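You operate a simulated robot arm through the tools that you are given. There is no shell and no other tool. Be economical: measure what you need, move in short steps, check, and stop when the job is done.

Carry out the task below with a simulated robot arm. There is one attempt and no reset: what you move stays moved.

TASK
Rinse the lentils in the strainer till the dust has gone, then tip them into the blue soup bowl.
Fine: tap off; strainer on the drying rack.

Only the result counts: the job must be done as asked and must still hold three seconds after the hand-in. Knocking over, shifting, dropping, spilling or breaking anything else fails it.

THE ROBOT
A 6-joint arm with a two-finger parallel gripper, fixed in place. Base frame: the origin is at the foot of the arm, x ahead of it, y to its left, z up; the work surface is at about z = 0.768. Lengths are in m, angles in degrees, forces in N, time in s.
With the tool pointing down near the work surface it reaches from about 0.24 to 0.64 m from the base axis. Its first joint turns from -66.0 to 66.0 degrees. Payload 2.7 kg.
The tool frame sits at the grasp point between the pads (the TCP): z along the fingers, y along the line on which they close. The tips reach 0.023 m beyond it. Largest opening 0.094 m; finger width 0.038, thickness 0.01; the body of the gripper, 0.054 by 0.096 m, starts 0.039 m behind the TCP.
Orientation is that of the tool frame in the base frame, as a unit quaternion [x, y, z, w]. With the fingers straight down and closing along the base's y, the tool's x points along the base's -x, its y along +y and its z along -z.

THE INTERFACE
- The arm moves only by the tool jog_arm. Its argument "targets" is a list of rows, each a list of 7 numbers: the closure, from 0 (fully open) to 1 (shut), then the shift along the base's x, y, z in units of 100 mm (1.0 is 100 mm), then the turn, a rotation vector about the base's x, y, z in units of 90 degrees (1.0 is 90 degrees). In form: [[hand, tx, ty, tz, ax, ay, az], ...]. A call has 1 to 12 rows; each row is the pose to reach, as a shift and turn from the pose commanded when the call began. A call with a number of a shift or a turn outside -1 to 1 is refused whole. Rows are played at 5 a second. More than 0.05 m and 8.6 degrees between two rows, or a gripper value outside its range, and nothing of the call is played. A pose out of reach is approached as far as the arm can. The call stops where the force on the tool passes 40 N (or 10 N more than at its start, if that is more) or the arm is blocked; 0.2 s more then pass. Each finger travels about 0.045 m/s and halts on what it meets, pressing with about 20 N; the grip force reading is that of the motor and also rises with nothing between the fingers. The clock runs only during rows and for 0.2 s after the last one: add rows that repeat a pose to give the fingers time. It gives the time, the measured TCP pose, the force on the tool (base axes), the opening and the grip force at its end, in the units of the frame above (readings bear some noise), with the torque about the TCP (base axes, N m) and any sound that the robot's microphone picked up, and new pictures: "views" is both (left out), scene, wrist or none.
- Cameras (640 x 400 px; columns grow to the right, rows downward): "scene" is fixed at [0.0859, -0.4419, 1.3981]; the picture's right is [0.65, -0.76, 0.00], its down [-0.47, -0.40, -0.79] and it looks along [0.60, 0.51, -0.61] (base axes); focal length 214 px, centre (320, 200). "wrist" rides on the gripper at [0.086, 0.016, -0.075] in the tool frame; the picture's right is [-0.18, 0.98, 0.00], its down [-0.58, -0.11, -0.81] and it looks along [-0.79, -0.15, 0.59] (tool axes); focal length 243 px, centre (320, 200). There is no depth. A picture from a camera that has moved, and an enlarged one, comes with that camera's place and axes in the base frame and with its lens.
- inspect(camera, box): a new picture of the part [left, top, right, bottom] of that camera's present view, enlarged. The clock stands still meanwhile.
- job_done(): hands the job in; it is judged then, once.

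Work in short steps. Places have to be worked out from the pictures, the camera data and where the tool is seen: move nearer, look again, correct. Check each grasp and each placing, and mend what went wrong. You have 120 turns and 200 pictures in all, those below and enlarged ones among them. Open the gripper and draw the arm clear of the work before you hand the job in, unless the task says otherwise; then end with one line.

The tools are called after ">>>" by a JSON object that holds its "op" and its "data". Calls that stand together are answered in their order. jog_arm: Moves the arm, as the interface text tells. Its arguments: {"type":"object","properties":{"targets":{"type":"array"},"views":{"type":"string","enum":["both","scene","wrist","none"]}},"required":["targets"]} The other tools are called the same way: inspect (camera, box) takes an enlarged picture of a part of a camera's view; job_done () hands the job in.

At the start:

```text
clock: 0.0
position: [0.3198, 0.159, 1.2666]
tool_rot: [-0.001, 1.0, -0.001, 0.001]
contact_force: [-0.4, -0.4, -0.6]
torque: [0.01, 0.01, 0.01]
grip_width: 0.0941
grasp_force: 0.1
```

scene: 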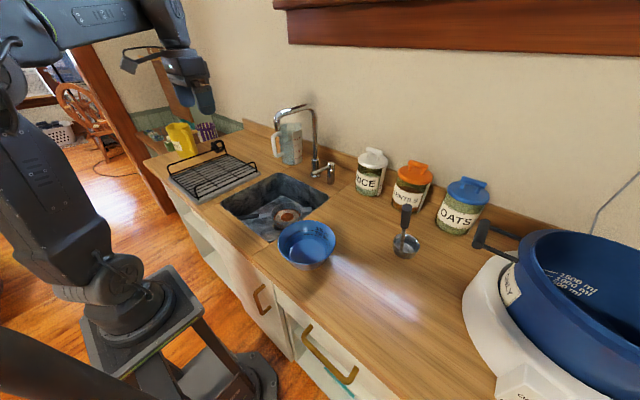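
wrist: 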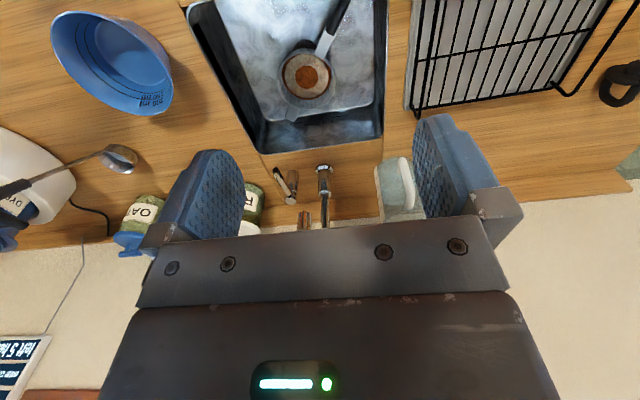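

The strainer sits in the sink with its handle toward the robot. I'll enlarge the views of the sink, tap and bowl before moving.

>>> {"op": "inspect", "data": {"camera": "scene", "box": [160, 90, 400, 270]}}

>>> {"op": "inspect", "data": {"camera": "wrist", "box": [180, 0, 420, 240]}}

```text
2.22 times, centred on (280, 180) of scene
camera zoom: at [0.0859, -0.4419, 1.3981], right [0.65, -0.76, 0.0], down [-0.47, -0.4, -0.79], along [0.6, 0.51, -0.61], focal length 477 px, centre (409, 244)
```

zoom: 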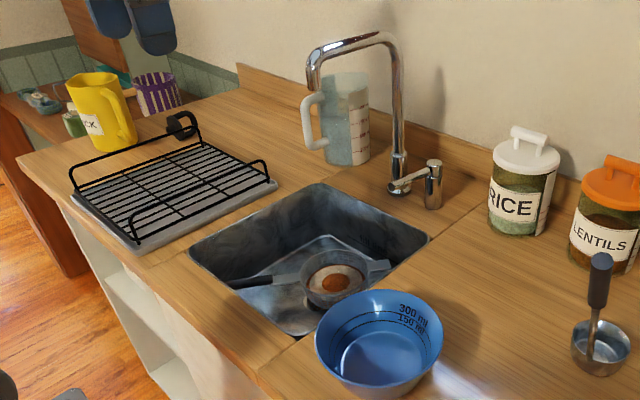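

```text
1.67 times, centred on (300, 120) of wrist
camera zoom: at [0.2358, 0.1748, 1.3419], right [0.18, 0.98, 0.0], down [0.58, -0.11, 0.81], along [0.79, -0.15, -0.59], focal length 404 px, centre (353, 333)
```

zoom: 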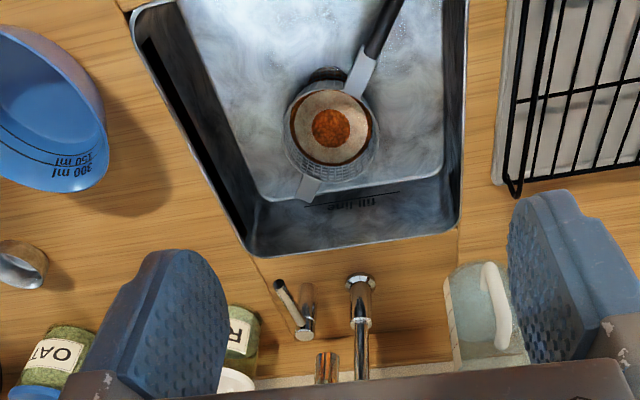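

Triangulating both cameras puts the counter at z≈0.895 and the sink floor at about 0.77. The strainer is near (0.50, 0.09), the spout tip near (0.51, 0.10, 1.16), and the tap lever near (0.70, 0.02). I'll zoom in on the details.

>>> {"op": "inspect", "data": {"camera": "scene", "box": [240, 180, 320, 230]}}

>>> {"op": "inspect", "data": {"camera": "scene", "box": [270, 95, 350, 190]}}

>>> {"op": "inspect", "data": {"camera": "wrist", "box": [260, 20, 360, 130]}}

>>> {"op": "inspect", "data": {"camera": "wrist", "box": [260, 150, 350, 230]}}

```text
8.00 times, centred on (280, 205) of scene
camera zoom: at [0.0859, -0.4419, 1.3981], right [0.65, -0.76, 0.0], down [-0.47, -0.4, -0.79], along [0.6, 0.51, -0.61], focal length 1716 px, centre (640, 160)
```

zoom: 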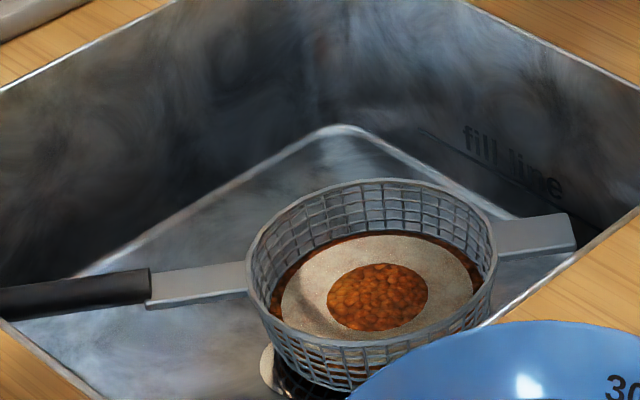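

```text
4.21 times, centred on (310, 142) of scene
camera zoom: at [0.0859, -0.4419, 1.3981], right [0.65, -0.76, 0.0], down [-0.47, -0.4, -0.79], along [0.6, 0.51, -0.61], focal length 903 px, centre (362, 442)
```

zoom: 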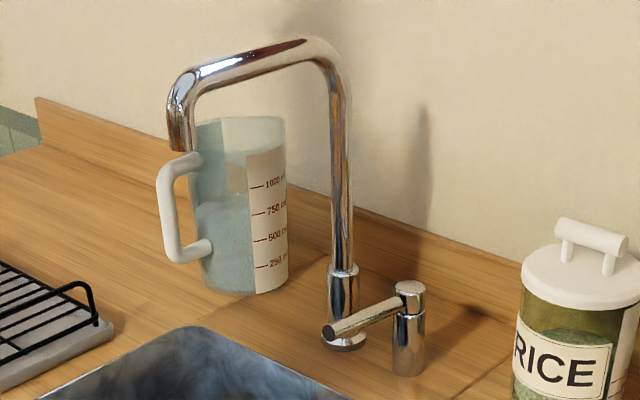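

```text
3.64 times, centred on (310, 75) of wrist
camera zoom: at [0.2358, 0.1748, 1.3419], right [0.18, 0.98, 0.0], down [0.58, -0.11, 0.81], along [0.79, -0.15, -0.59], focal length 882 px, centre (356, 654)
```

zoom: 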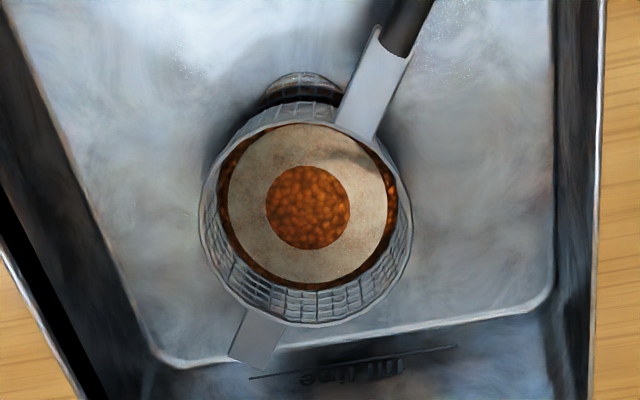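

```text
5.00 times, centred on (305, 190) of wrist
camera zoom: at [0.2358, 0.1748, 1.3419], right [0.18, 0.98, 0.0], down [0.58, -0.11, 0.81], along [0.79, -0.15, -0.59], focal length 1213 px, centre (395, 250)
```

zoom: 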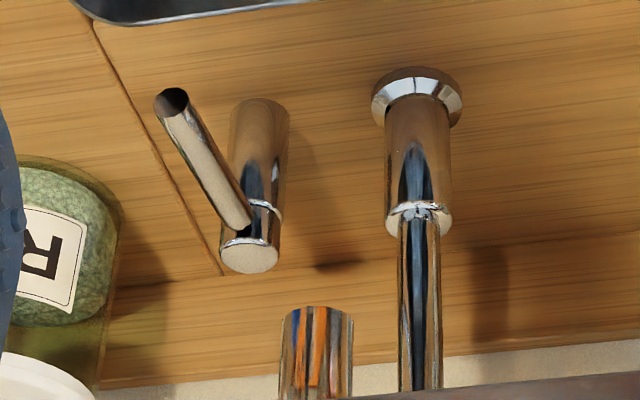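

The dust is a pale ring on the lentils, and the spout is right above the strainer. The tap lever is horizontal: its tip is near (0.58, 0.015, 0.995) and its pivot near (0.69, 0.016). I'll move to y≈0.06, then line up with the lever at a safe height.

>>> {"op": "jog_arm", "data": {"targets": [[0, 0, -0.45, 0, 0, 0, 0], [0, 0, -0.9, 0, 0, 0, 0], [0, 0.4, -1.0, 0, 0, 0, 0], [0, 0.8, -1.0, 0, 0, 0, 0]], "views": "none"}}

>>> {"op": "jog_arm", "data": {"targets": [[0, 0.2, -0.43, 0, 0, 0, 0], [0, 0.6, -0.43, 0, 0, 0, 0], [0, 1.0, -0.43, -0.2, 0, 0, 0], [0, 1.0, -0.43, -0.6, 0, 0, 0], [0, 1.0, -0.43, -1.0, 0, 0, 0]]}}

```text
clock: 1.0
position: [0.4008, 0.0605, 1.2635]
tool_rot: [-0.001, 1.0, 0.0, 0.001]
contact_force: [0.2, 0.4, 0.5]
torque: [-0.01, 0.03, 0.02]
grip_width: 0.0942
grasp_force: 0.1
```

```text
clock: 2.2
position: [0.4993, 0.0209, 1.1676]
tool_rot: [0.001, 1.0, 0.0, 0.002]
contact_force: [0.1, 0.4, 0.2]
torque: [-0.02, -0.03, -0.01]
grip_width: 0.0941
grasp_force: 0.1
camera wrist: at [0.414, 0.0358, 1.2426], right [0.18, 0.98, 0.0], down [0.58, -0.11, 0.81], along [0.79, -0.15, -0.59], focal length 243 px, centre (320, 200)
```

scene: 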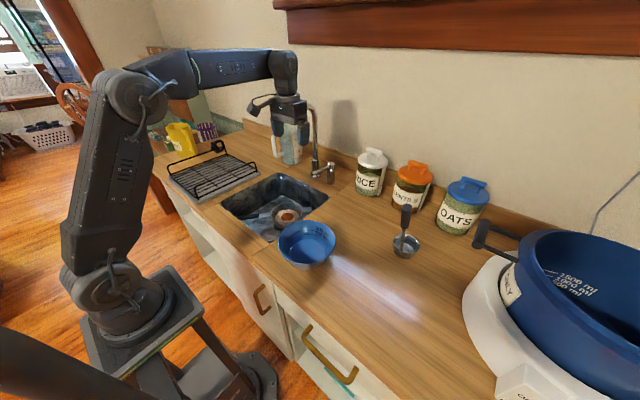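
wrist: 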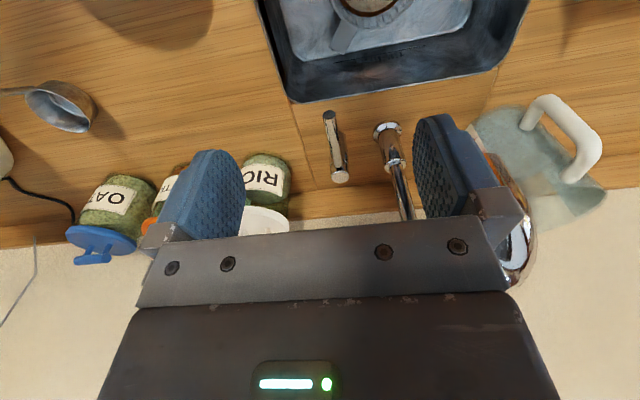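

The lever tip is confirmed at (0.582, 0.0145, 0.995). I'll move over the lever and come down so the fingers straddle it.

>>> {"op": "jog_arm", "data": {"targets": [[0, 0.4, -0.05, 0, 0, 0, 0], [0, 0.8, -0.05, 0, 0, 0, 0], [0, 1.05, -0.05, -0.2, 0, 0, 0]], "views": "both"}}

```text
refused: 1.05 is not a number from -1 to 1
```

I'll keep the x shift within 1.0 and try again.

>>> {"op": "jog_arm", "data": {"targets": [[0, 0.4, -0.05, 0, 0, 0, 0], [0, 0.8, -0.05, 0, 0, 0, 0], [0, 1.0, -0.05, -0.3, 0, 0, 0], [0, 1.0, -0.05, -0.7, 0, 0, 0]], "views": "both"}}

```text
clock: 3.2
position: [0.6013, 0.0127, 1.0975]
tool_rot: [0.001, 1.0, 0.0, 0.002]
contact_force: [-0.1, 0.7, -0.2]
torque: [0.01, 0.02, -0.02]
grip_width: 0.0938
grasp_force: 0.1
out of reach, approached as far as the arm can: row 2, 3
camera wrist: at [0.5164, 0.0266, 1.1713], right [0.19, 0.98, 0.0], down [0.58, -0.11, 0.81], along [0.79, -0.15, -0.59], focal length 243 px, centre (320, 200)
```

scene: 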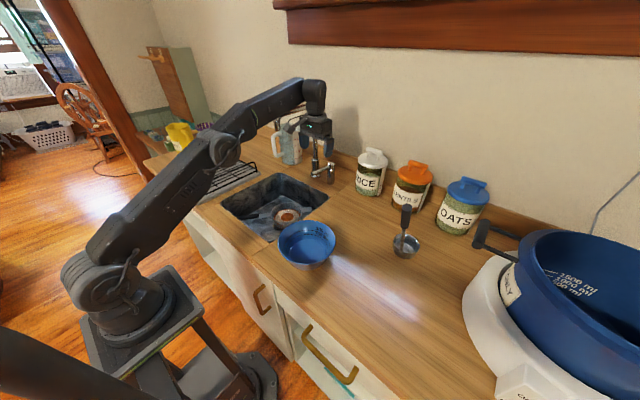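
wrist: 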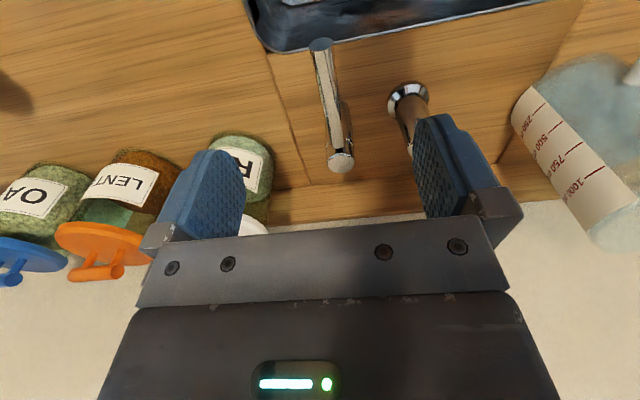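

The gripper is centred over the lever, so I'll descend to z≈0.99.

>>> {"op": "jog_arm", "data": {"targets": [[0, 0, 0.02, -0.4, 0, 0, 0], [0, 0, 0.02, -0.8, 0, 0, 0], [0.3, 0, 0.02, -1.0, 0, 0, 0], [0.5, 0, 0.02, -1.0, 0, 0, 0]], "views": "both"}}

```text
clock: 4.2
position: [0.6016, 0.0152, 0.9953]
tool_rot: [0.0, 1.0, 0.0, 0.001]
contact_force: [0.0, -0.1, -0.3]
torque: [0.0, -0.04, -0.01]
grip_width: 0.0471
grasp_force: 0.1
camera wrist: at [0.5164, 0.0308, 1.0709], right [0.18, 0.98, 0.0], down [0.58, -0.11, 0.81], along [0.79, -0.15, -0.59], focal length 243 px, centre (320, 200)
```

scene: 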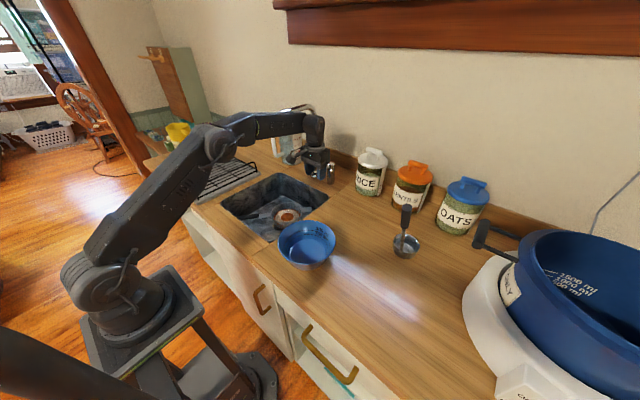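
wrist: 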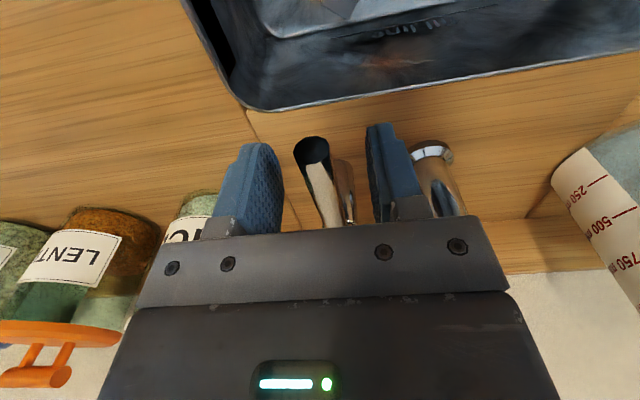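

The lever is between the fingers with no contact. I'll close loosely and test a small push toward −y, watching the force.

>>> {"op": "jog_arm", "data": {"targets": [[0.68, 0, 0, 0, 0, 0, 0], [0.68, 0, 0, 0, 0, 0, 0], [0.68, 0, -0.1, 0, 0, 0, 0], [0.68, 0, -0.2, 0, 0, 0, 0], [0.68, 0, -0.3, 0, 0, 0, 0]], "views": "both"}}

```text
clock: 5.4
position: [0.6029, -0.0162, 0.997]
tool_rot: [0.0, 1.0, 0.0, 0.002]
contact_force: [-0.7, -0.3, 0.4]
torque: [0.0, -0.01, 0.0]
grip_width: 0.03
grasp_force: 0.0
camera wrist: at [0.5171, -0.0007, 1.0725], right [0.18, 0.98, 0.0], down [0.58, -0.11, 0.81], along [0.79, -0.15, -0.59], focal length 243 px, centre (320, 200)
```

scene: 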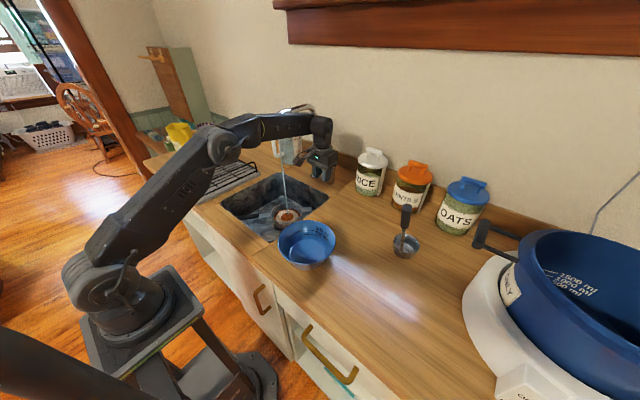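
wrist: 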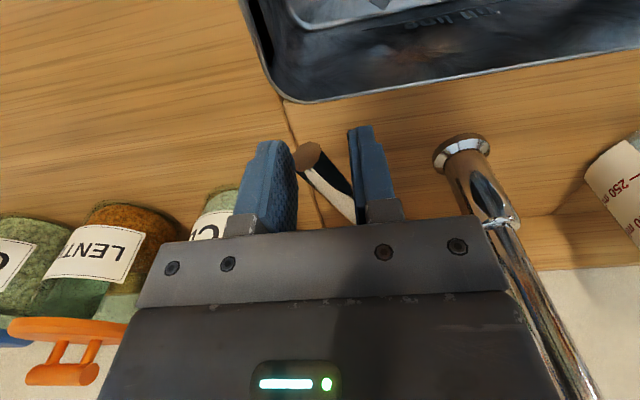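

The lever swings toward −y and the water is running into the strainer. I'll check the lentils and the stream.

>>> {"op": "inspect", "data": {"camera": "scene", "box": [240, 150, 320, 230]}}

```text
5.00 times, centred on (280, 190) of scene
camera zoom: at [0.0859, -0.4419, 1.3981], right [0.65, -0.76, 0.0], down [-0.47, -0.4, -0.79], along [0.6, 0.51, -0.61], focal length 1072 px, centre (520, 250)
```

zoom: 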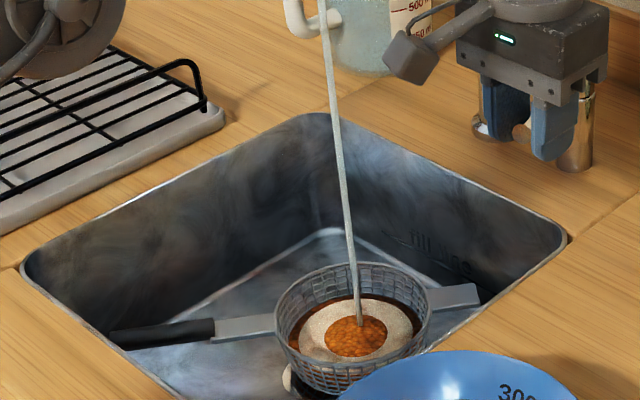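

The stream lands near the centre of the strainer. I'll hold for about 2 s and see whether the dust changes.

>>> {"op": "jog_arm", "data": {"targets": [[0.68, 0, 0, 0, 0, 0, 0], [0.68, 0, 0, 0, 0, 0, 0], [0.68, 0, 0, 0, 0, 0, 0], [0.68, 0, 0, 0, 0, 0, 0], [0.68, 0, 0, 0, 0, 0, 0], [0.68, 0, 0, 0, 0, 0, 0], [0.68, 0, 0, 0, 0, 0, 0], [0.68, 0, 0, 0, 0, 0, 0], [0.68, 0, 0, 0, 0, 0, 0], [0.68, 0, 0, 0, 0, 0, 0]], "views": "none"}}

>>> {"op": "inspect", "data": {"camera": "scene", "box": [240, 180, 320, 230]}}

```text
clock: 7.6
position: [0.6013, -0.0158, 0.9973]
tool_rot: [0.001, 1.0, 0.0, 0.0]
contact_force: [0.2, -0.4, 0.2]
torque: [0.05, -0.02, 0.02]
grip_width: 0.03
grasp_force: 0.0
```

```text
8.00 times, centred on (280, 205) of scene
camera zoom: at [0.0859, -0.4419, 1.3981], right [0.65, -0.76, 0.0], down [-0.47, -0.4, -0.79], along [0.6, 0.51, -0.61], focal length 1716 px, centre (640, 160)
```

zoom: 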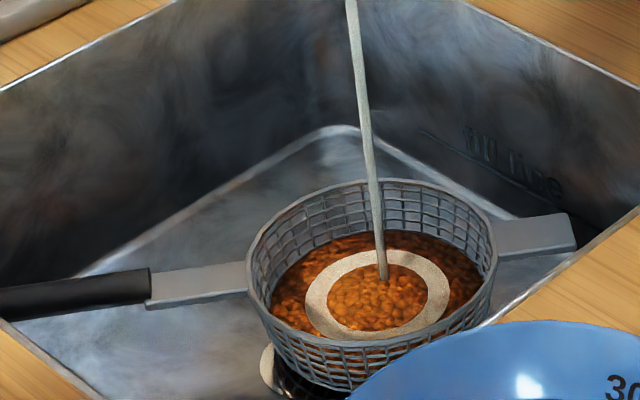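

The dust ring is shrinking steadily and no water is building up. I'll hold for another 2 s.

>>> {"op": "jog_arm", "data": {"targets": [[0.68, 0, 0, 0, 0, 0, 0], [0.68, 0, 0, 0, 0, 0, 0], [0.68, 0, 0, 0, 0, 0, 0], [0.68, 0, 0, 0, 0, 0, 0], [0.68, 0, 0, 0, 0, 0, 0], [0.68, 0, 0, 0, 0, 0, 0], [0.68, 0, 0, 0, 0, 0, 0], [0.68, 0, 0, 0, 0, 0, 0], [0.68, 0, 0, 0, 0, 0, 0], [0.68, 0, 0, 0, 0, 0, 0]], "views": "none"}}

>>> {"op": "inspect", "data": {"camera": "scene", "box": [240, 180, 320, 230]}}

```text
clock: 9.8
position: [0.6041, -0.0153, 0.9985]
tool_rot: [0.001, 1.0, 0.0, 0.001]
contact_force: [0.2, -0.3, -0.7]
torque: [-0.01, 0.03, 0.0]
grip_width: 0.03
grasp_force: 0.0
```

```text
8.00 times, centred on (280, 205) of scene
camera zoom: at [0.0859, -0.4419, 1.3981], right [0.65, -0.76, 0.0], down [-0.47, -0.4, -0.79], along [0.6, 0.51, -0.61], focal length 1716 px, centre (640, 160)
```

zoom: 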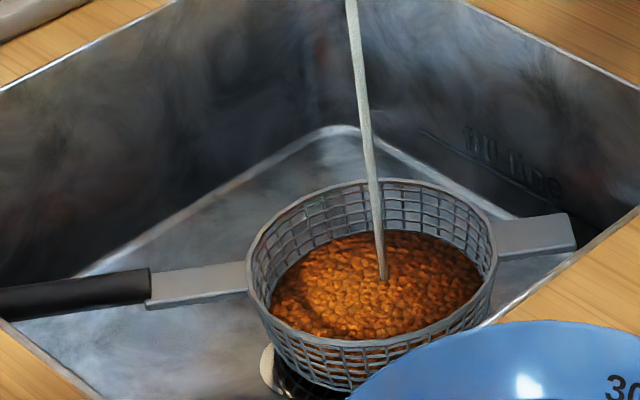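

The dust has gone. After one more second of rinsing I'll swing the lever back to +y to shut the tap.

>>> {"op": "jog_arm", "data": {"targets": [[0.68, 0, 0, 0, 0, 0, 0], [0.68, 0, 0, 0, 0, 0, 0], [0.68, 0, 0, 0, 0, 0, 0], [0.68, 0, 0, 0, 0, 0, 0], [0.68, 0, 0.1, 0, 0, 0, 0], [0.68, 0, 0.2, 0, 0, 0, 0], [0.68, 0, 0.3, 0, 0, 0, 0], [0.68, 0, 0.37, 0, 0, 0, 0], [0.68, 0, 0.37, 0, 0, 0, 0]], "views": "both"}}

>>> {"op": "inspect", "data": {"camera": "scene", "box": [240, 130, 340, 230]}}

```text
clock: 11.8
position: [0.6021, 0.0202, 0.9981]
tool_rot: [0.001, 1.0, 0.0, 0.001]
contact_force: [0.5, -1.0, 0.6]
torque: [-0.02, -0.01, 0.0]
grip_width: 0.0301
grasp_force: 0.1
camera wrist: at [0.5161, 0.036, 1.0722], right [0.19, 0.98, 0.0], down [0.58, -0.11, 0.81], along [0.79, -0.15, -0.59], focal length 243 px, centre (320, 200)
```

scene: 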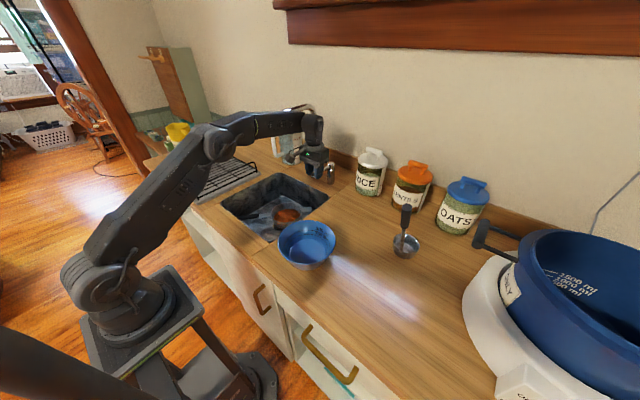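
wrist: 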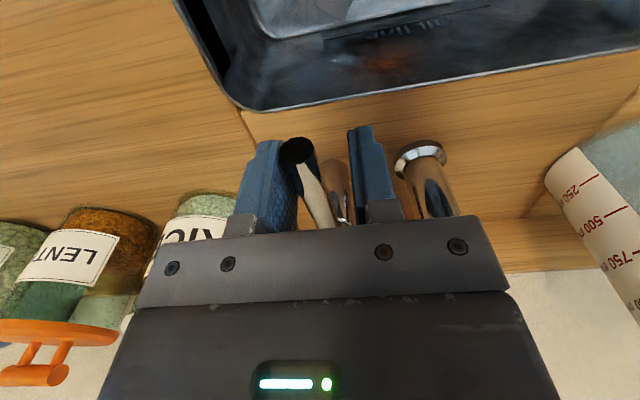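

```text
4.00 times, centred on (290, 180) of scene
camera zoom: at [0.0858, -0.4421, 1.398], right [0.65, -0.76, 0.0], down [-0.47, -0.4, -0.79], along [0.6, 0.51, -0.61], focal length 858 px, centre (440, 280)
```

zoom: 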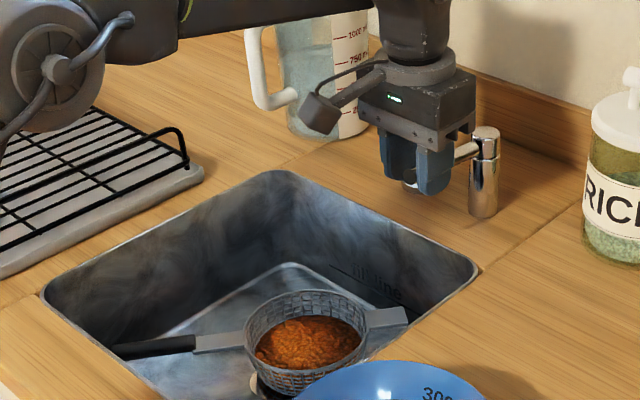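

The flow has stopped. I'll nudge the lever 3 mm further to be sure it's on its stop, then open and rise.

>>> {"op": "jog_arm", "data": {"targets": [[0.68, 0, 0.03, 0, 0, 0, 0], [0.68, 0, 0.03, 0, 0, 0, 0]], "views": "none"}}

>>> {"op": "jog_arm", "data": {"targets": [[0.5, 0, -0.05, 0, 0, 0, 0], [0.5, 0, -0.07, 0, 0, 0, 0], [0.5, 0, -0.07, 0.4, 0, 0, 0], [0.5, 0, -0.07, 0.8, 0, 0, 0], [0.5, 0, -0.07, 1.0, 0, 0, 0]], "views": "wrist"}}

```text
clock: 12.4
position: [0.6012, 0.0205, 0.9983]
tool_rot: [0.003, 1.0, 0.0, 0.001]
contact_force: [0.6, 0.4, 0.1]
torque: [0.0, -0.02, 0.02]
grip_width: 0.0304
grasp_force: 0.0
```

```text
clock: 13.6
position: [0.6037, 0.0148, 1.0979]
tool_rot: [0.0, 1.0, 0.001, 0.001]
contact_force: [0.2, -0.3, -0.1]
torque: [0.01, 0.02, -0.02]
grip_width: 0.0471
grasp_force: 0.0
camera wrist: at [0.5181, 0.0313, 1.1726], right [0.18, 0.98, 0.0], down [0.58, -0.11, 0.81], along [0.79, -0.15, -0.59], focal length 243 px, centre (320, 200)
```

wrist: 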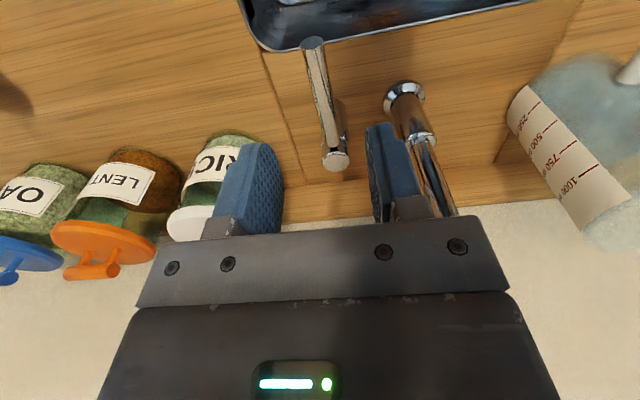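

The tap is off with the lever back at its original place. I'll retreat and look at the strainer handle from above.

>>> {"op": "jog_arm", "data": {"targets": [[0.4, -0.4, -0.05, 0, 0, 0, 0], [0.4, -0.8, -0.05, 0, 0, 0, 0], [0.4, -1.0, -0.05, 0.3, 0, 0, 0], [0.4, -1.0, -0.05, 0.7, 0, 0, 0], [0.4, -1.0, 0.2, 1.0, 0, 0, 0]], "views": "none"}}

>>> {"op": "jog_arm", "data": {"targets": [[0.4, -0.4, 0.2, 0, 0, 0, 0], [0.4, -0.8, 0.4, 0, 0, 0, 0], [0.4, -1.0, 0.8, 0, 0, 0, 0], [0.4, -1.0, 1.0, 0, 0, 0, 0]], "views": "none"}}

>>> {"op": "jog_arm", "data": {"targets": [[0.4, -0.4, 0.3, -0.2, 0, 0, 0], [0.4, -0.8, 0.6, -0.4, 0, 0, 0], [0.4, -0.9, 0.6, -0.6, 0, 0, 0]], "views": "both"}}

```text
clock: 14.8
position: [0.5018, 0.0367, 1.1968]
tool_rot: [0.0, 1.0, -0.001, 0.001]
contact_force: [-0.4, 1.1, 0.6]
torque: [0.01, -0.04, 0.03]
grip_width: 0.0566
grasp_force: 0.1
```

```text
clock: 15.8
position: [0.4024, 0.1364, 1.198]
tool_rot: [0.0, 1.0, 0.0, 0.0]
contact_force: [-0.7, 0.0, -0.2]
torque: [-0.01, 0.01, 0.02]
grip_width: 0.0565
grasp_force: 0.1
```

```text
refused: row 1 steps farther than a row can; nothing moved
```

The step was too long, so I'll repeat it with finer rows.

>>> {"op": "jog_arm", "data": {"targets": [[0.4, -0.35, 0.2, 0, 0, 0, 0], [0.4, -0.7, 0.4, -0.2, 0, 0, 0], [0.4, -0.9, 0.6, -0.4, 0, 0, 0]], "views": "wrist"}}

```text
clock: 16.6
position: [0.3149, 0.1937, 1.1575]
tool_rot: [0.0, 1.0, 0.0, 0.0]
contact_force: [-0.2, -0.6, -0.7]
torque: [-0.01, -0.01, -0.02]
grip_width: 0.0563
grasp_force: 0.1
camera wrist: at [0.2284, 0.2097, 1.2317], right [0.19, 0.98, 0.0], down [0.58, -0.11, 0.81], along [0.79, -0.15, -0.59], focal length 243 px, centre (320, 200)
```

wrist: 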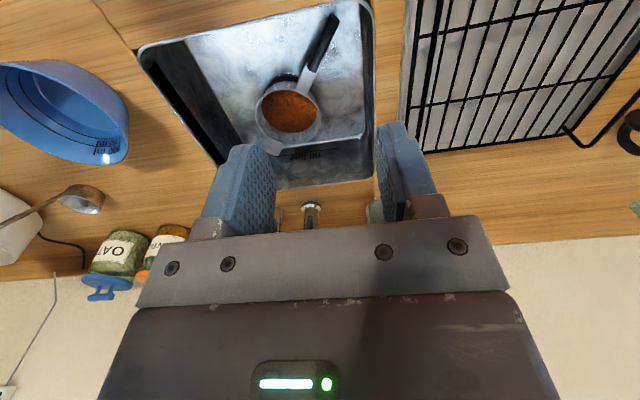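

>>> {"op": "inspect", "data": {"camera": "wrist", "box": [200, 0, 400, 160]}}

>>> {"op": "inspect", "data": {"camera": "scene", "box": [215, 165, 335, 245]}}

```text
2.50 times, centred on (300, 80) of wrist
camera zoom: at [0.2284, 0.2097, 1.2317], right [0.19, 0.98, 0.0], down [0.58, -0.11, 0.81], along [0.79, -0.15, -0.59], focal length 606 px, centre (370, 500)
```

zoom: 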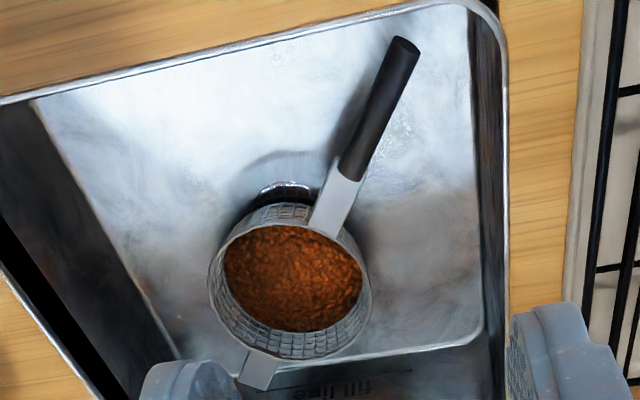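

```text
5.00 times, centred on (275, 205) of scene
camera zoom: at [0.0859, -0.4419, 1.3981], right [0.65, -0.76, 0.0], down [-0.47, -0.4, -0.79], along [0.6, 0.51, -0.61], focal length 1072 px, centre (545, 175)
```

zoom: 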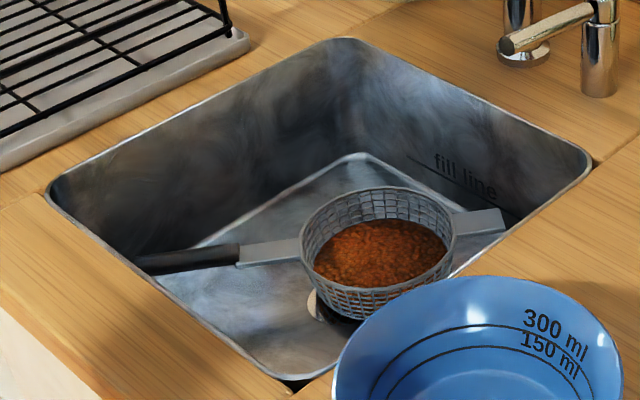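

The handle runs from junction (0.414, 0.162, 0.822) to its end at (0.353, 0.206). I'll grasp near (0.40, 0.17) with the camera on the strainer side, so I'm yawing about +142° here in free space. Gripper is partly open.

>>> {"op": "jog_arm", "data": {"targets": [[0.4, 0, 0, 0, 0, 0, 0.09], [0.4, 0, 0, 0, 0, 0, 0.18], [0.4, 0, 0, 0, 0, 0, 0.27], [0.4, 0, 0, 0, 0, 0, 0.36], [0.4, 0, 0, 0, 0, 0, 0.45], [0.4, 0, 0, 0, 0, 0, 0.54], [0.4, 0, 0, 0, 0, 0, 0.63], [0.4, 0, 0, 0, 0, 0, 0.72], [0.4, 0, 0, 0, 0, 0, 0.81], [0.4, 0, 0, 0, 0, 0, 0.9]], "views": "none"}}

>>> {"op": "jog_arm", "data": {"targets": [[0.4, 0, 0, 0, 0, 0, 0.09], [0.4, 0, 0, 0, 0, 0, 0.18], [0.4, 0, 0, 0, 0, 0, 0.27], [0.4, 0, 0, 0, 0, 0, 0.36], [0.4, 0, 0, 0, 0, 0, 0.45], [0.4, 0, 0, 0, 0, 0, 0.54], [0.4, 0, 0, 0, 0, 0, 0.62], [0.4, 0, 0, 0, 0, 0, 0.683]], "views": "both"}}

```text
clock: 18.8
position: [0.3113, 0.1961, 1.1575]
tool_rot: [-0.649, 0.76, 0.0, 0.001]
contact_force: [0.0, -0.1, 0.4]
torque: [-0.01, -0.01, -0.01]
grip_width: 0.0563
grasp_force: 0.1
```

```text
clock: 20.6
position: [0.311, 0.1961, 1.1578]
tool_rot: [0.947, -0.32, -0.001, 0.0]
contact_force: [-0.1, 0.3, -0.2]
torque: [-0.01, 0.0, -0.04]
grip_width: 0.0564
grasp_force: 0.1
camera wrist: at [0.3713, 0.1298, 1.2324], right [-0.74, -0.67, 0.0], down [-0.39, 0.44, 0.81], along [-0.54, 0.6, -0.59], focal length 243 px, centre (320, 200)
```

scene: 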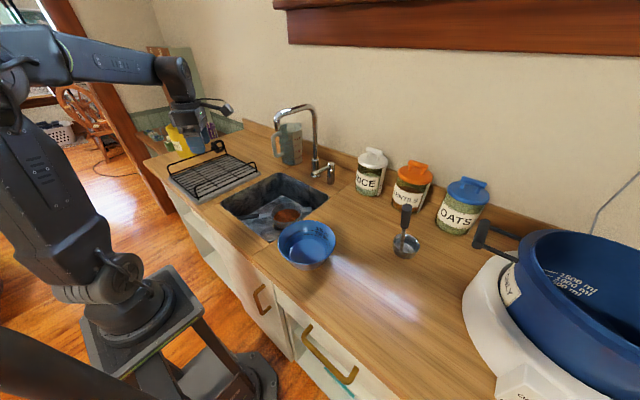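
wrist: 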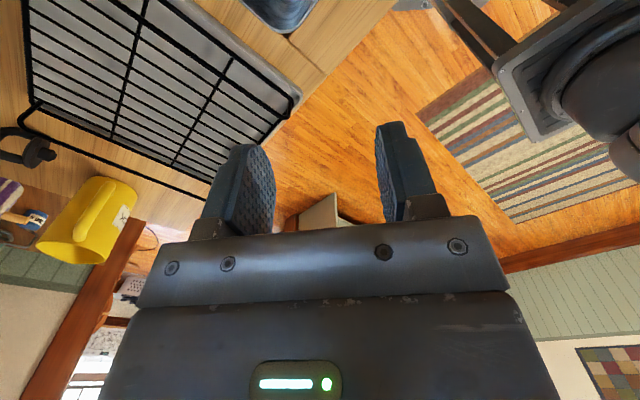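

The yaw is right (tool x = (0.79, −0.61)). I'll descend in two stages to stay clear of the spout, first to about (0.36, 0.20, 1.0).

>>> {"op": "jog_arm", "data": {"targets": [[0.4, 0.25, 0, -0.3, 0, 0, 0], [0.4, 0.45, 0, -0.7, 0, 0, 0], [0.4, 0.5, 0, -1.0, 0, 0, 0]], "views": "none"}}

>>> {"op": "jog_arm", "data": {"targets": [[0.4, 0, 0, -0.4, 0, 0, 0], [0.4, 0.2, -0.13, -0.7, 0, 0, 0], [0.4, 0.4, -0.27, -0.9, 0, 0, 0]], "views": "both"}}

```text
clock: 21.4
position: [0.3645, 0.1956, 1.0593]
tool_rot: [0.947, -0.322, -0.001, -0.002]
contact_force: [0.8, 0.1, 0.4]
torque: [0.0, 0.02, 0.0]
grip_width: 0.0562
grasp_force: 0.0
```

```text
clock: 22.2
position: [0.4041, 0.1719, 0.9676]
tool_rot: [0.947, -0.323, -0.002, -0.001]
contact_force: [-0.1, 0.3, -0.1]
torque: [0.01, -0.02, -0.03]
grip_width: 0.0565
grasp_force: 0.0
camera wrist: at [0.4645, 0.1055, 1.0427], right [-0.75, -0.67, 0.0], down [-0.39, 0.44, 0.81], along [-0.54, 0.6, -0.59], focal length 243 px, centre (320, 200)
```

scene: 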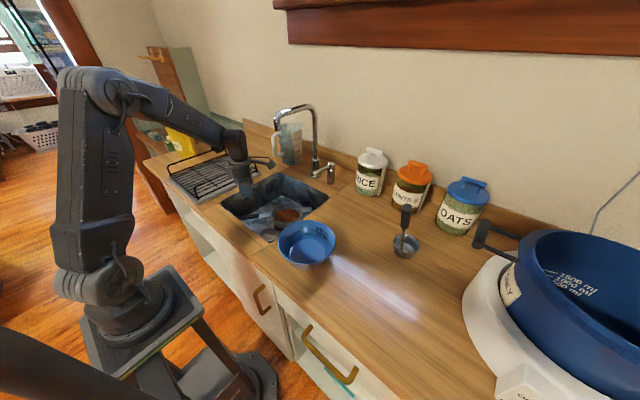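
wrist: 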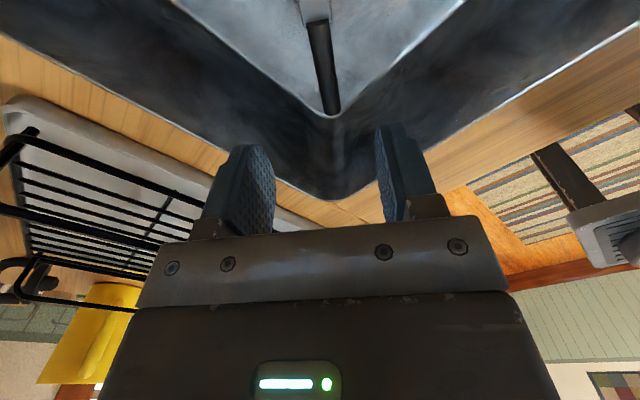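

The handle lies right between the fingers in line with the TCP. I'll descend to z≈0.825.

>>> {"op": "jog_arm", "data": {"targets": [[0.4, 0, 0, -0.4, 0, 0, 0], [0.4, 0, 0, -0.8, 0, 0, 0], [0.4, 0, 0, -1.0, 0, 0, 0]], "views": "wrist"}}

```text
clock: 23.0
position: [0.4018, 0.1703, 0.8664]
tool_rot: [0.947, -0.322, 0.0, -0.001]
contact_force: [-0.3, -0.7, 0.7]
torque: [0.0, -0.06, -0.02]
grip_width: 0.0563
grasp_force: 0.1
camera wrist: at [0.4625, 0.1042, 0.9409], right [-0.75, -0.67, 0.0], down [-0.39, 0.44, 0.81], along [-0.54, 0.6, -0.59], focal length 243 px, centre (320, 200)
```

wrist: 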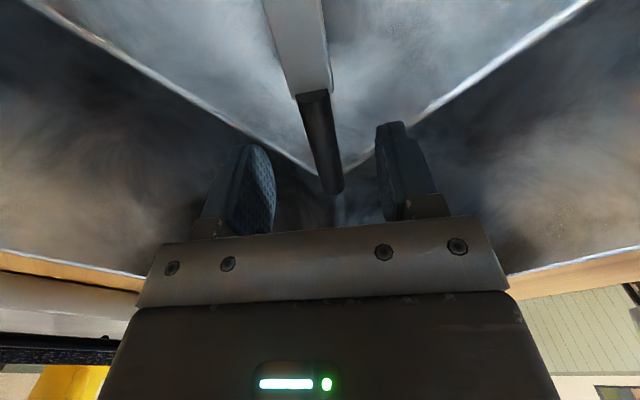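

Alignment still looks good. I'll lower the last 4 cm and look again before closing.

>>> {"op": "jog_arm", "data": {"targets": [[0.4, 0, 0, -0.25, 0, 0, 0], [0.4, 0, 0, -0.42, 0, 0, 0]], "views": "both"}}

>>> {"op": "inspect", "data": {"camera": "scene", "box": [215, 155, 315, 235]}}

```text
clock: 23.6
position: [0.4024, 0.1697, 0.8271]
tool_rot: [0.947, -0.322, -0.001, 0.0]
contact_force: [-0.4, -0.2, 0.3]
torque: [-0.01, 0.01, -0.03]
grip_width: 0.0563
grasp_force: 0.0
camera wrist: at [0.4619, 0.1034, 0.9007], right [-0.75, -0.67, 0.0], down [-0.39, 0.44, 0.81], along [-0.54, 0.6, -0.59], focal length 243 px, centre (320, 200)
```

scene: 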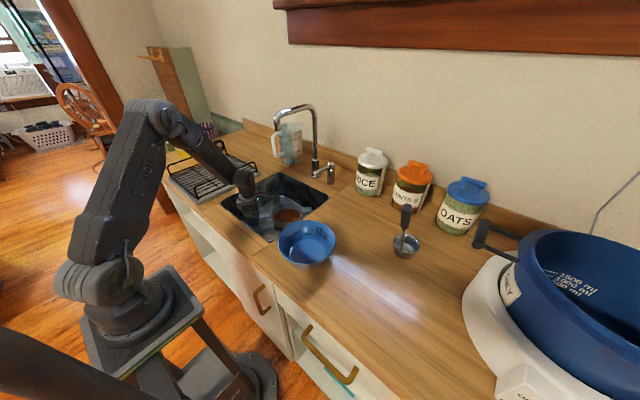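
wrist: 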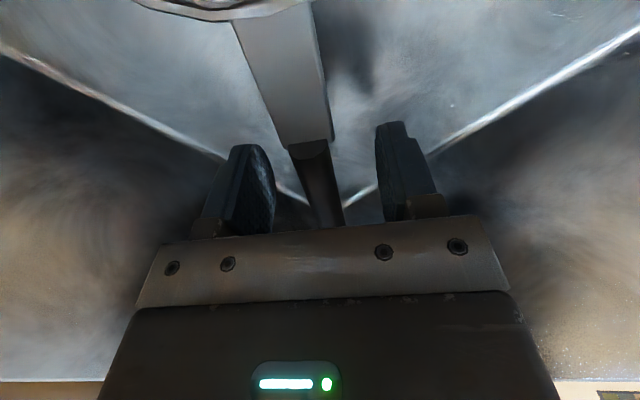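

```text
5.00 times, centred on (265, 195) of scene
camera zoom: at [0.0859, -0.4419, 1.3981], right [0.65, -0.76, 0.0], down [-0.47, -0.4, -0.79], along [0.6, 0.51, -0.61], focal length 1072 px, centre (595, 225)
```

zoom: 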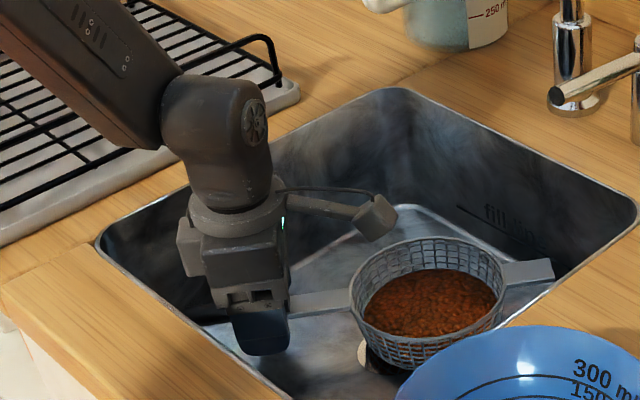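

The handle is centred and the pads will bear on the black grip. I'll close with a small yaw correction.

>>> {"op": "jog_arm", "data": {"targets": [[0.6, 0, 0, 0, 0, 0, 0.03], [0.8, 0, 0, 0, 0, 0, 0.03], [1, 0, 0, 0, 0, 0, 0.03], [1, 0, 0, 0, 0, 0, 0.03], [1, 0, 0, 0, 0, 0, 0.03], [1, 0, 0, 0, 0, 0, 0.03]], "views": "wrist"}}

```text
clock: 25.0
position: [0.4015, 0.1701, 0.8257]
tool_rot: [0.954, -0.3, -0.001, -0.001]
contact_force: [0.4, -0.6, -0.6]
torque: [0.03, 0.01, 0.03]
grip_width: 0.0238
grasp_force: 19.9
camera wrist: at [0.4645, 0.1059, 0.9004], right [-0.71, -0.7, 0.0], down [-0.41, 0.42, 0.81], along [-0.57, 0.58, -0.59], focal length 243 px, centre (320, 200)
```

wrist: 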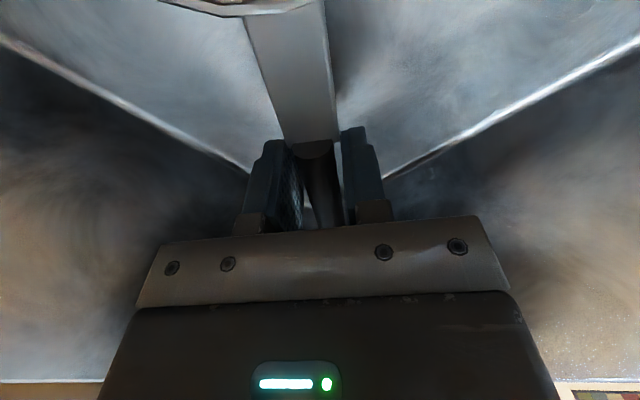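

The handle is gripped at 24 mm and 20 N. I'll lift 3 cm slowly and check for sag.

>>> {"op": "jog_arm", "data": {"targets": [[1, 0, 0, 0.07, 0, 0, 0], [1, 0, 0, 0.14, 0, 0, 0], [1, 0, 0, 0.21, 0, 0, 0], [1, 0, 0, 0.3, 0, 0, 0], [1, 0, 0, 0.3, 0, 0, 0]], "views": "wrist"}}

>>> {"op": "inspect", "data": {"camera": "scene", "box": [215, 155, 315, 235]}}

```text
clock: 26.2
position: [0.4003, 0.1695, 0.8571]
tool_rot: [0.954, -0.3, -0.001, 0.0]
contact_force: [0.4, -0.6, -2.2]
torque: [0.17, 0.28, 0.01]
grip_width: 0.0236
grasp_force: 20.4
camera wrist: at [0.4637, 0.105, 0.9309], right [-0.71, -0.7, 0.0], down [-0.41, 0.42, 0.81], along [-0.57, 0.58, -0.59], focal length 243 px, centre (320, 200)
```

wrist: 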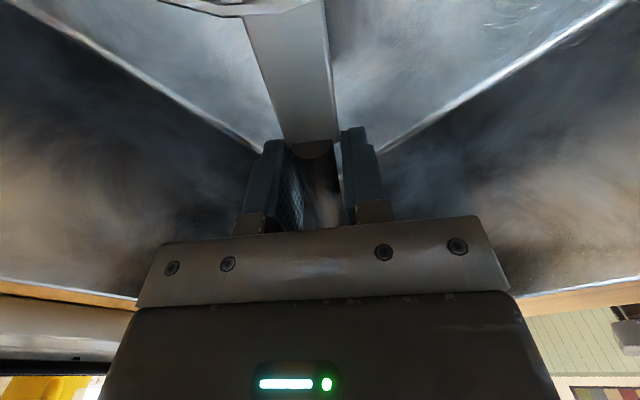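

```text
5.00 times, centred on (265, 195) of scene
camera zoom: at [0.086, -0.4419, 1.3981], right [0.65, -0.76, 0.0], down [-0.47, -0.4, -0.79], along [0.6, 0.51, -0.61], focal length 1072 px, centre (595, 225)
```

zoom: 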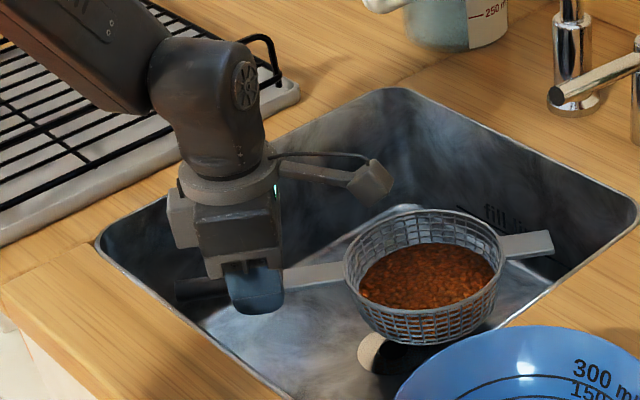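

Held level with no sag; the load is about 0.2 kg. I'll lift to z≈0.94, then pull back from the lever and spout before rising further.

>>> {"op": "jog_arm", "data": {"targets": [[1, 0, 0, 0.2, 0, 0, 0], [1, 0, 0, 0.4, 0, 0, 0], [1, 0, 0, 0.6, 0, 0, 0], [1, 0, 0, 0.83, 0, 0, 0], [1, -0.15, 0.05, 0.83, 0, 0, 0], [1, -0.35, 0.1, 0.83, 0, 0, 0], [1, -0.55, 0.15, 0.83, 0, 0, 0]], "views": "scene"}}

```text
clock: 27.8
position: [0.3451, 0.1833, 0.9386]
tool_rot: [0.954, -0.3, -0.001, -0.001]
contact_force: [0.7, 0.2, -2.7]
torque: [0.19, 0.27, 0.01]
grip_width: 0.024
grasp_force: 19.3
```

scene: 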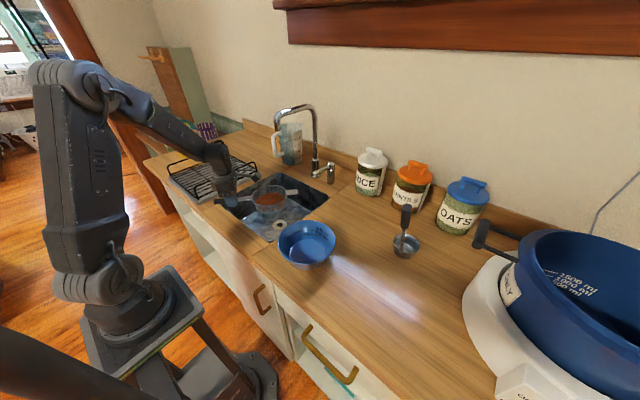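

Clear of the lever. I'll raise to z≈1.07 and then move over to y≈0.

>>> {"op": "jog_arm", "data": {"targets": [[1, 0, 0, 0.3, 0, 0, 0], [1, 0, 0, 0.6, 0, 0, 0], [1, 0, 0, 0.9, 0, 0, 0], [1, 0, -0.1, 1.0, 0, 0, 0], [1, 0, -0.4, 1.0, 0, 0, 0], [1, 0, -0.7, 1.0, 0, 0, 0], [1, 0, -1.0, 1.0, 0, 0, 0]], "views": "none"}}

>>> {"op": "jog_arm", "data": {"targets": [[1, 0.1, -0.3, 0.2, 0, 0, 0], [1, 0.2, -0.6, 0.4, 0, 0, 0], [1, 0.4, -0.8, 0.6, 0, 0, 0]], "views": "both"}}

```text
clock: 29.4
position: [0.3454, 0.0847, 1.0381]
tool_rot: [0.954, -0.3, -0.001, 0.0]
contact_force: [0.4, -0.9, -3.3]
torque: [0.19, 0.27, 0.03]
grip_width: 0.0237
grasp_force: 19.5
```

```text
clock: 30.2
position: [0.3853, 0.0041, 1.0998]
tool_rot: [0.954, -0.299, -0.002, 0.0]
contact_force: [0.2, 0.1, -3.6]
torque: [0.21, 0.25, 0.0]
grip_width: 0.0238
grasp_force: 19.8
camera wrist: at [0.4482, -0.0592, 1.174], right [-0.71, -0.7, 0.0], down [-0.41, 0.42, 0.81], along [-0.57, 0.58, -0.59], focal length 243 px, centre (320, 200)
```

scene: 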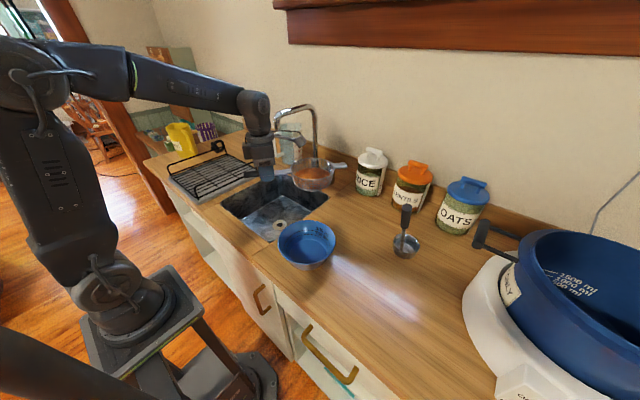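
wrist: 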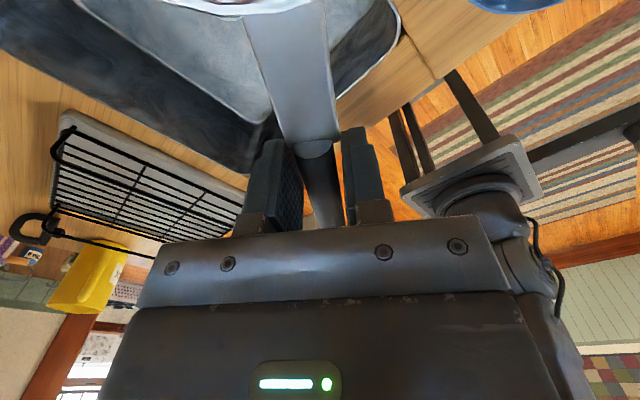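

The bowl's rim centre works out at (0.351, −0.170, 0.957) with radius about 0.076. I'll yaw the strainer −90° here first, keeping clear of the jars and the robot's own body.

>>> {"op": "jog_arm", "data": {"targets": [[1, 0, 0, 0, 0, 0, -0.04], [1, 0, 0, 0, 0, 0, -0.11], [1, 0, 0, 0, 0, 0, -0.2], [1, 0, 0, 0, 0, 0, -0.29], [1, 0, 0, 0, 0, 0, -0.38], [1, 0, 0, 0, 0, 0, -0.47], [1, 0, 0, 0, 0, 0, -0.56], [1, 0, 0, 0, 0, 0, -0.65], [1, 0, 0, 0, 0, 0, -0.74], [1, 0, 0, 0, 0, 0, -0.82], [1, 0, 0, 0, 0, 0, -0.88], [1, 0, 0, 0, 0, 0, -0.9]], "views": "scene"}}

```text
clock: 32.8
position: [0.3853, 0.0041, 1.099]
tool_rot: [-0.529, 0.848, 0.0, 0.001]
contact_force: [0.2, 0.1, -2.6]
torque: [0.29, -0.13, -0.03]
grip_width: 0.0235
grasp_force: 19.8
```

scene: 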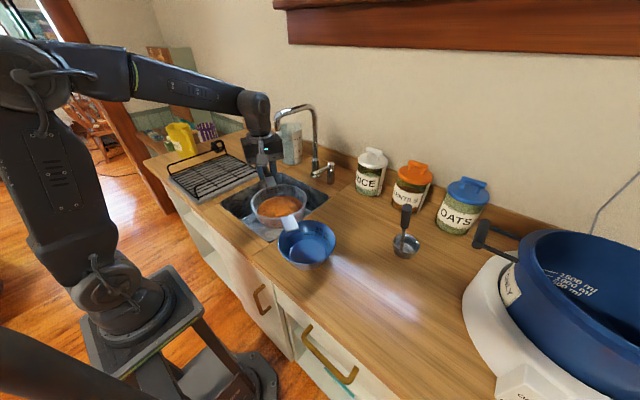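

Held fine. I'll finish the yaw (−64°) while moving the TCP to about (0.476, −0.09).

>>> {"op": "jog_arm", "data": {"targets": [[1, 0.06, -0.06, 0, 0, 0, -0.04], [1, 0.15, -0.16, 0, 0, 0, -0.11], [1, 0.25, -0.27, 0, 0, 0, -0.19], [1, 0.36, -0.38, 0, 0, 0, -0.28], [1, 0.48, -0.5, 0, 0, 0, -0.37], [1, 0.6, -0.62, 0, 0, 0, -0.46], [1, 0.72, -0.74, 0, 0, 0, -0.55], [1, 0.82, -0.85, 0, 0, 0, -0.63], [1, 0.88, -0.92, 0, 0, 0, -0.69], [1, 0.9, -0.95, 0, 0, 0, -0.71]], "views": "both"}}

```text
clock: 35.0
position: [0.4772, -0.0914, 1.0987]
tool_rot: [-0.001, 1.0, 0.0, 0.001]
contact_force: [-0.7, 0.2, -2.2]
torque: [0.0, -0.31, 0.0]
grip_width: 0.0238
grasp_force: 20.3
camera wrist: at [0.3916, -0.0771, 1.1733], right [0.18, 0.98, 0.0], down [0.58, -0.11, 0.81], along [0.79, -0.15, -0.59], focal length 243 px, centre (320, 200)
```

scene: 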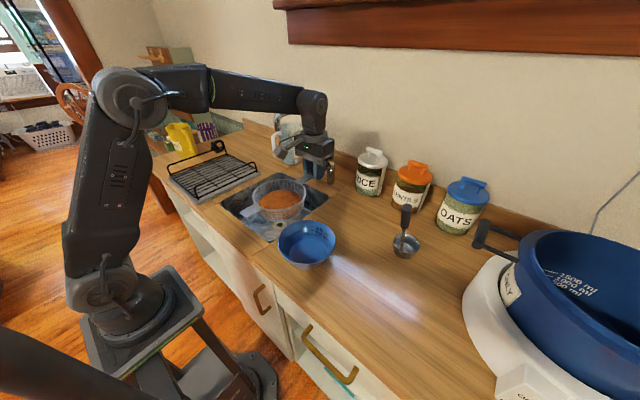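
wrist: 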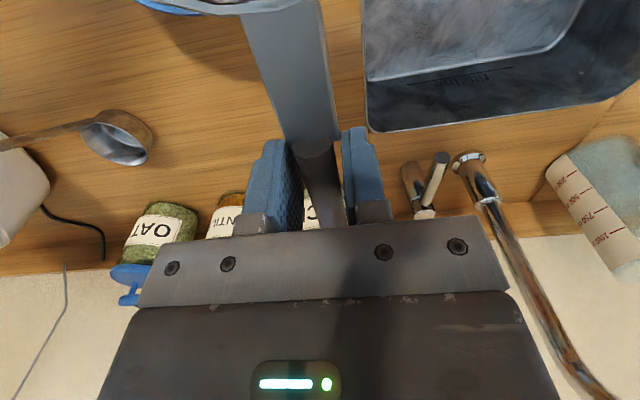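

Well placed. I'll move to y≈−0.19 and lower to z≈1.05, putting the strainer right over the bowl, slightly to the −y side.

>>> {"op": "jog_arm", "data": {"targets": [[1, 0, -0.15, 0, 0, 0, 0], [1, 0, -0.4, 0, 0, 0, 0], [1, 0, -0.65, -0.1, 0, 0, 0], [1, 0, -0.85, -0.3, 0, 0, 0], [1, 0, -1.0, -0.48, 0, 0, 0], [1, 0, -1.0, -0.48, 0, 0, 0]], "views": "scene"}}

>>> {"op": "inspect", "data": {"camera": "scene", "box": [240, 150, 380, 290]}}

```text
clock: 36.4
position: [0.4796, -0.1929, 1.0497]
tool_rot: [-0.002, 1.0, 0.0, 0.001]
contact_force: [-0.1, 0.3, -1.7]
torque: [0.0, -0.34, -0.01]
grip_width: 0.0242
grasp_force: 19.9
```

scene: 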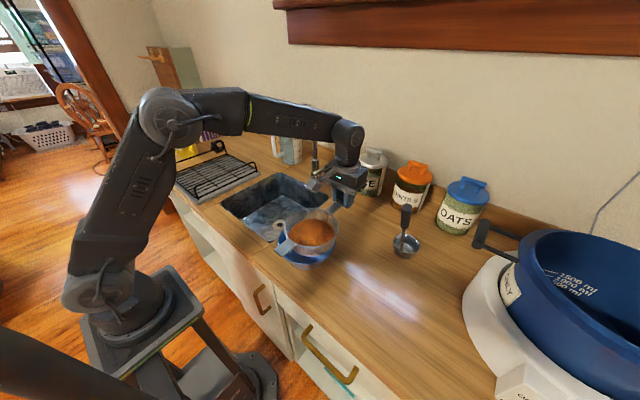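

```text
2.86 times, centred on (310, 220) of scene
camera zoom: at [0.086, -0.442, 1.398], right [0.65, -0.76, 0.0], down [-0.47, -0.4, -0.79], along [0.6, 0.51, -0.61], focal length 613 px, centre (349, 143)
```

zoom: 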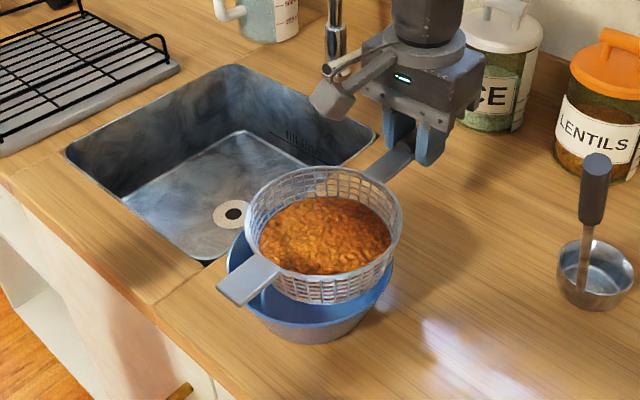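

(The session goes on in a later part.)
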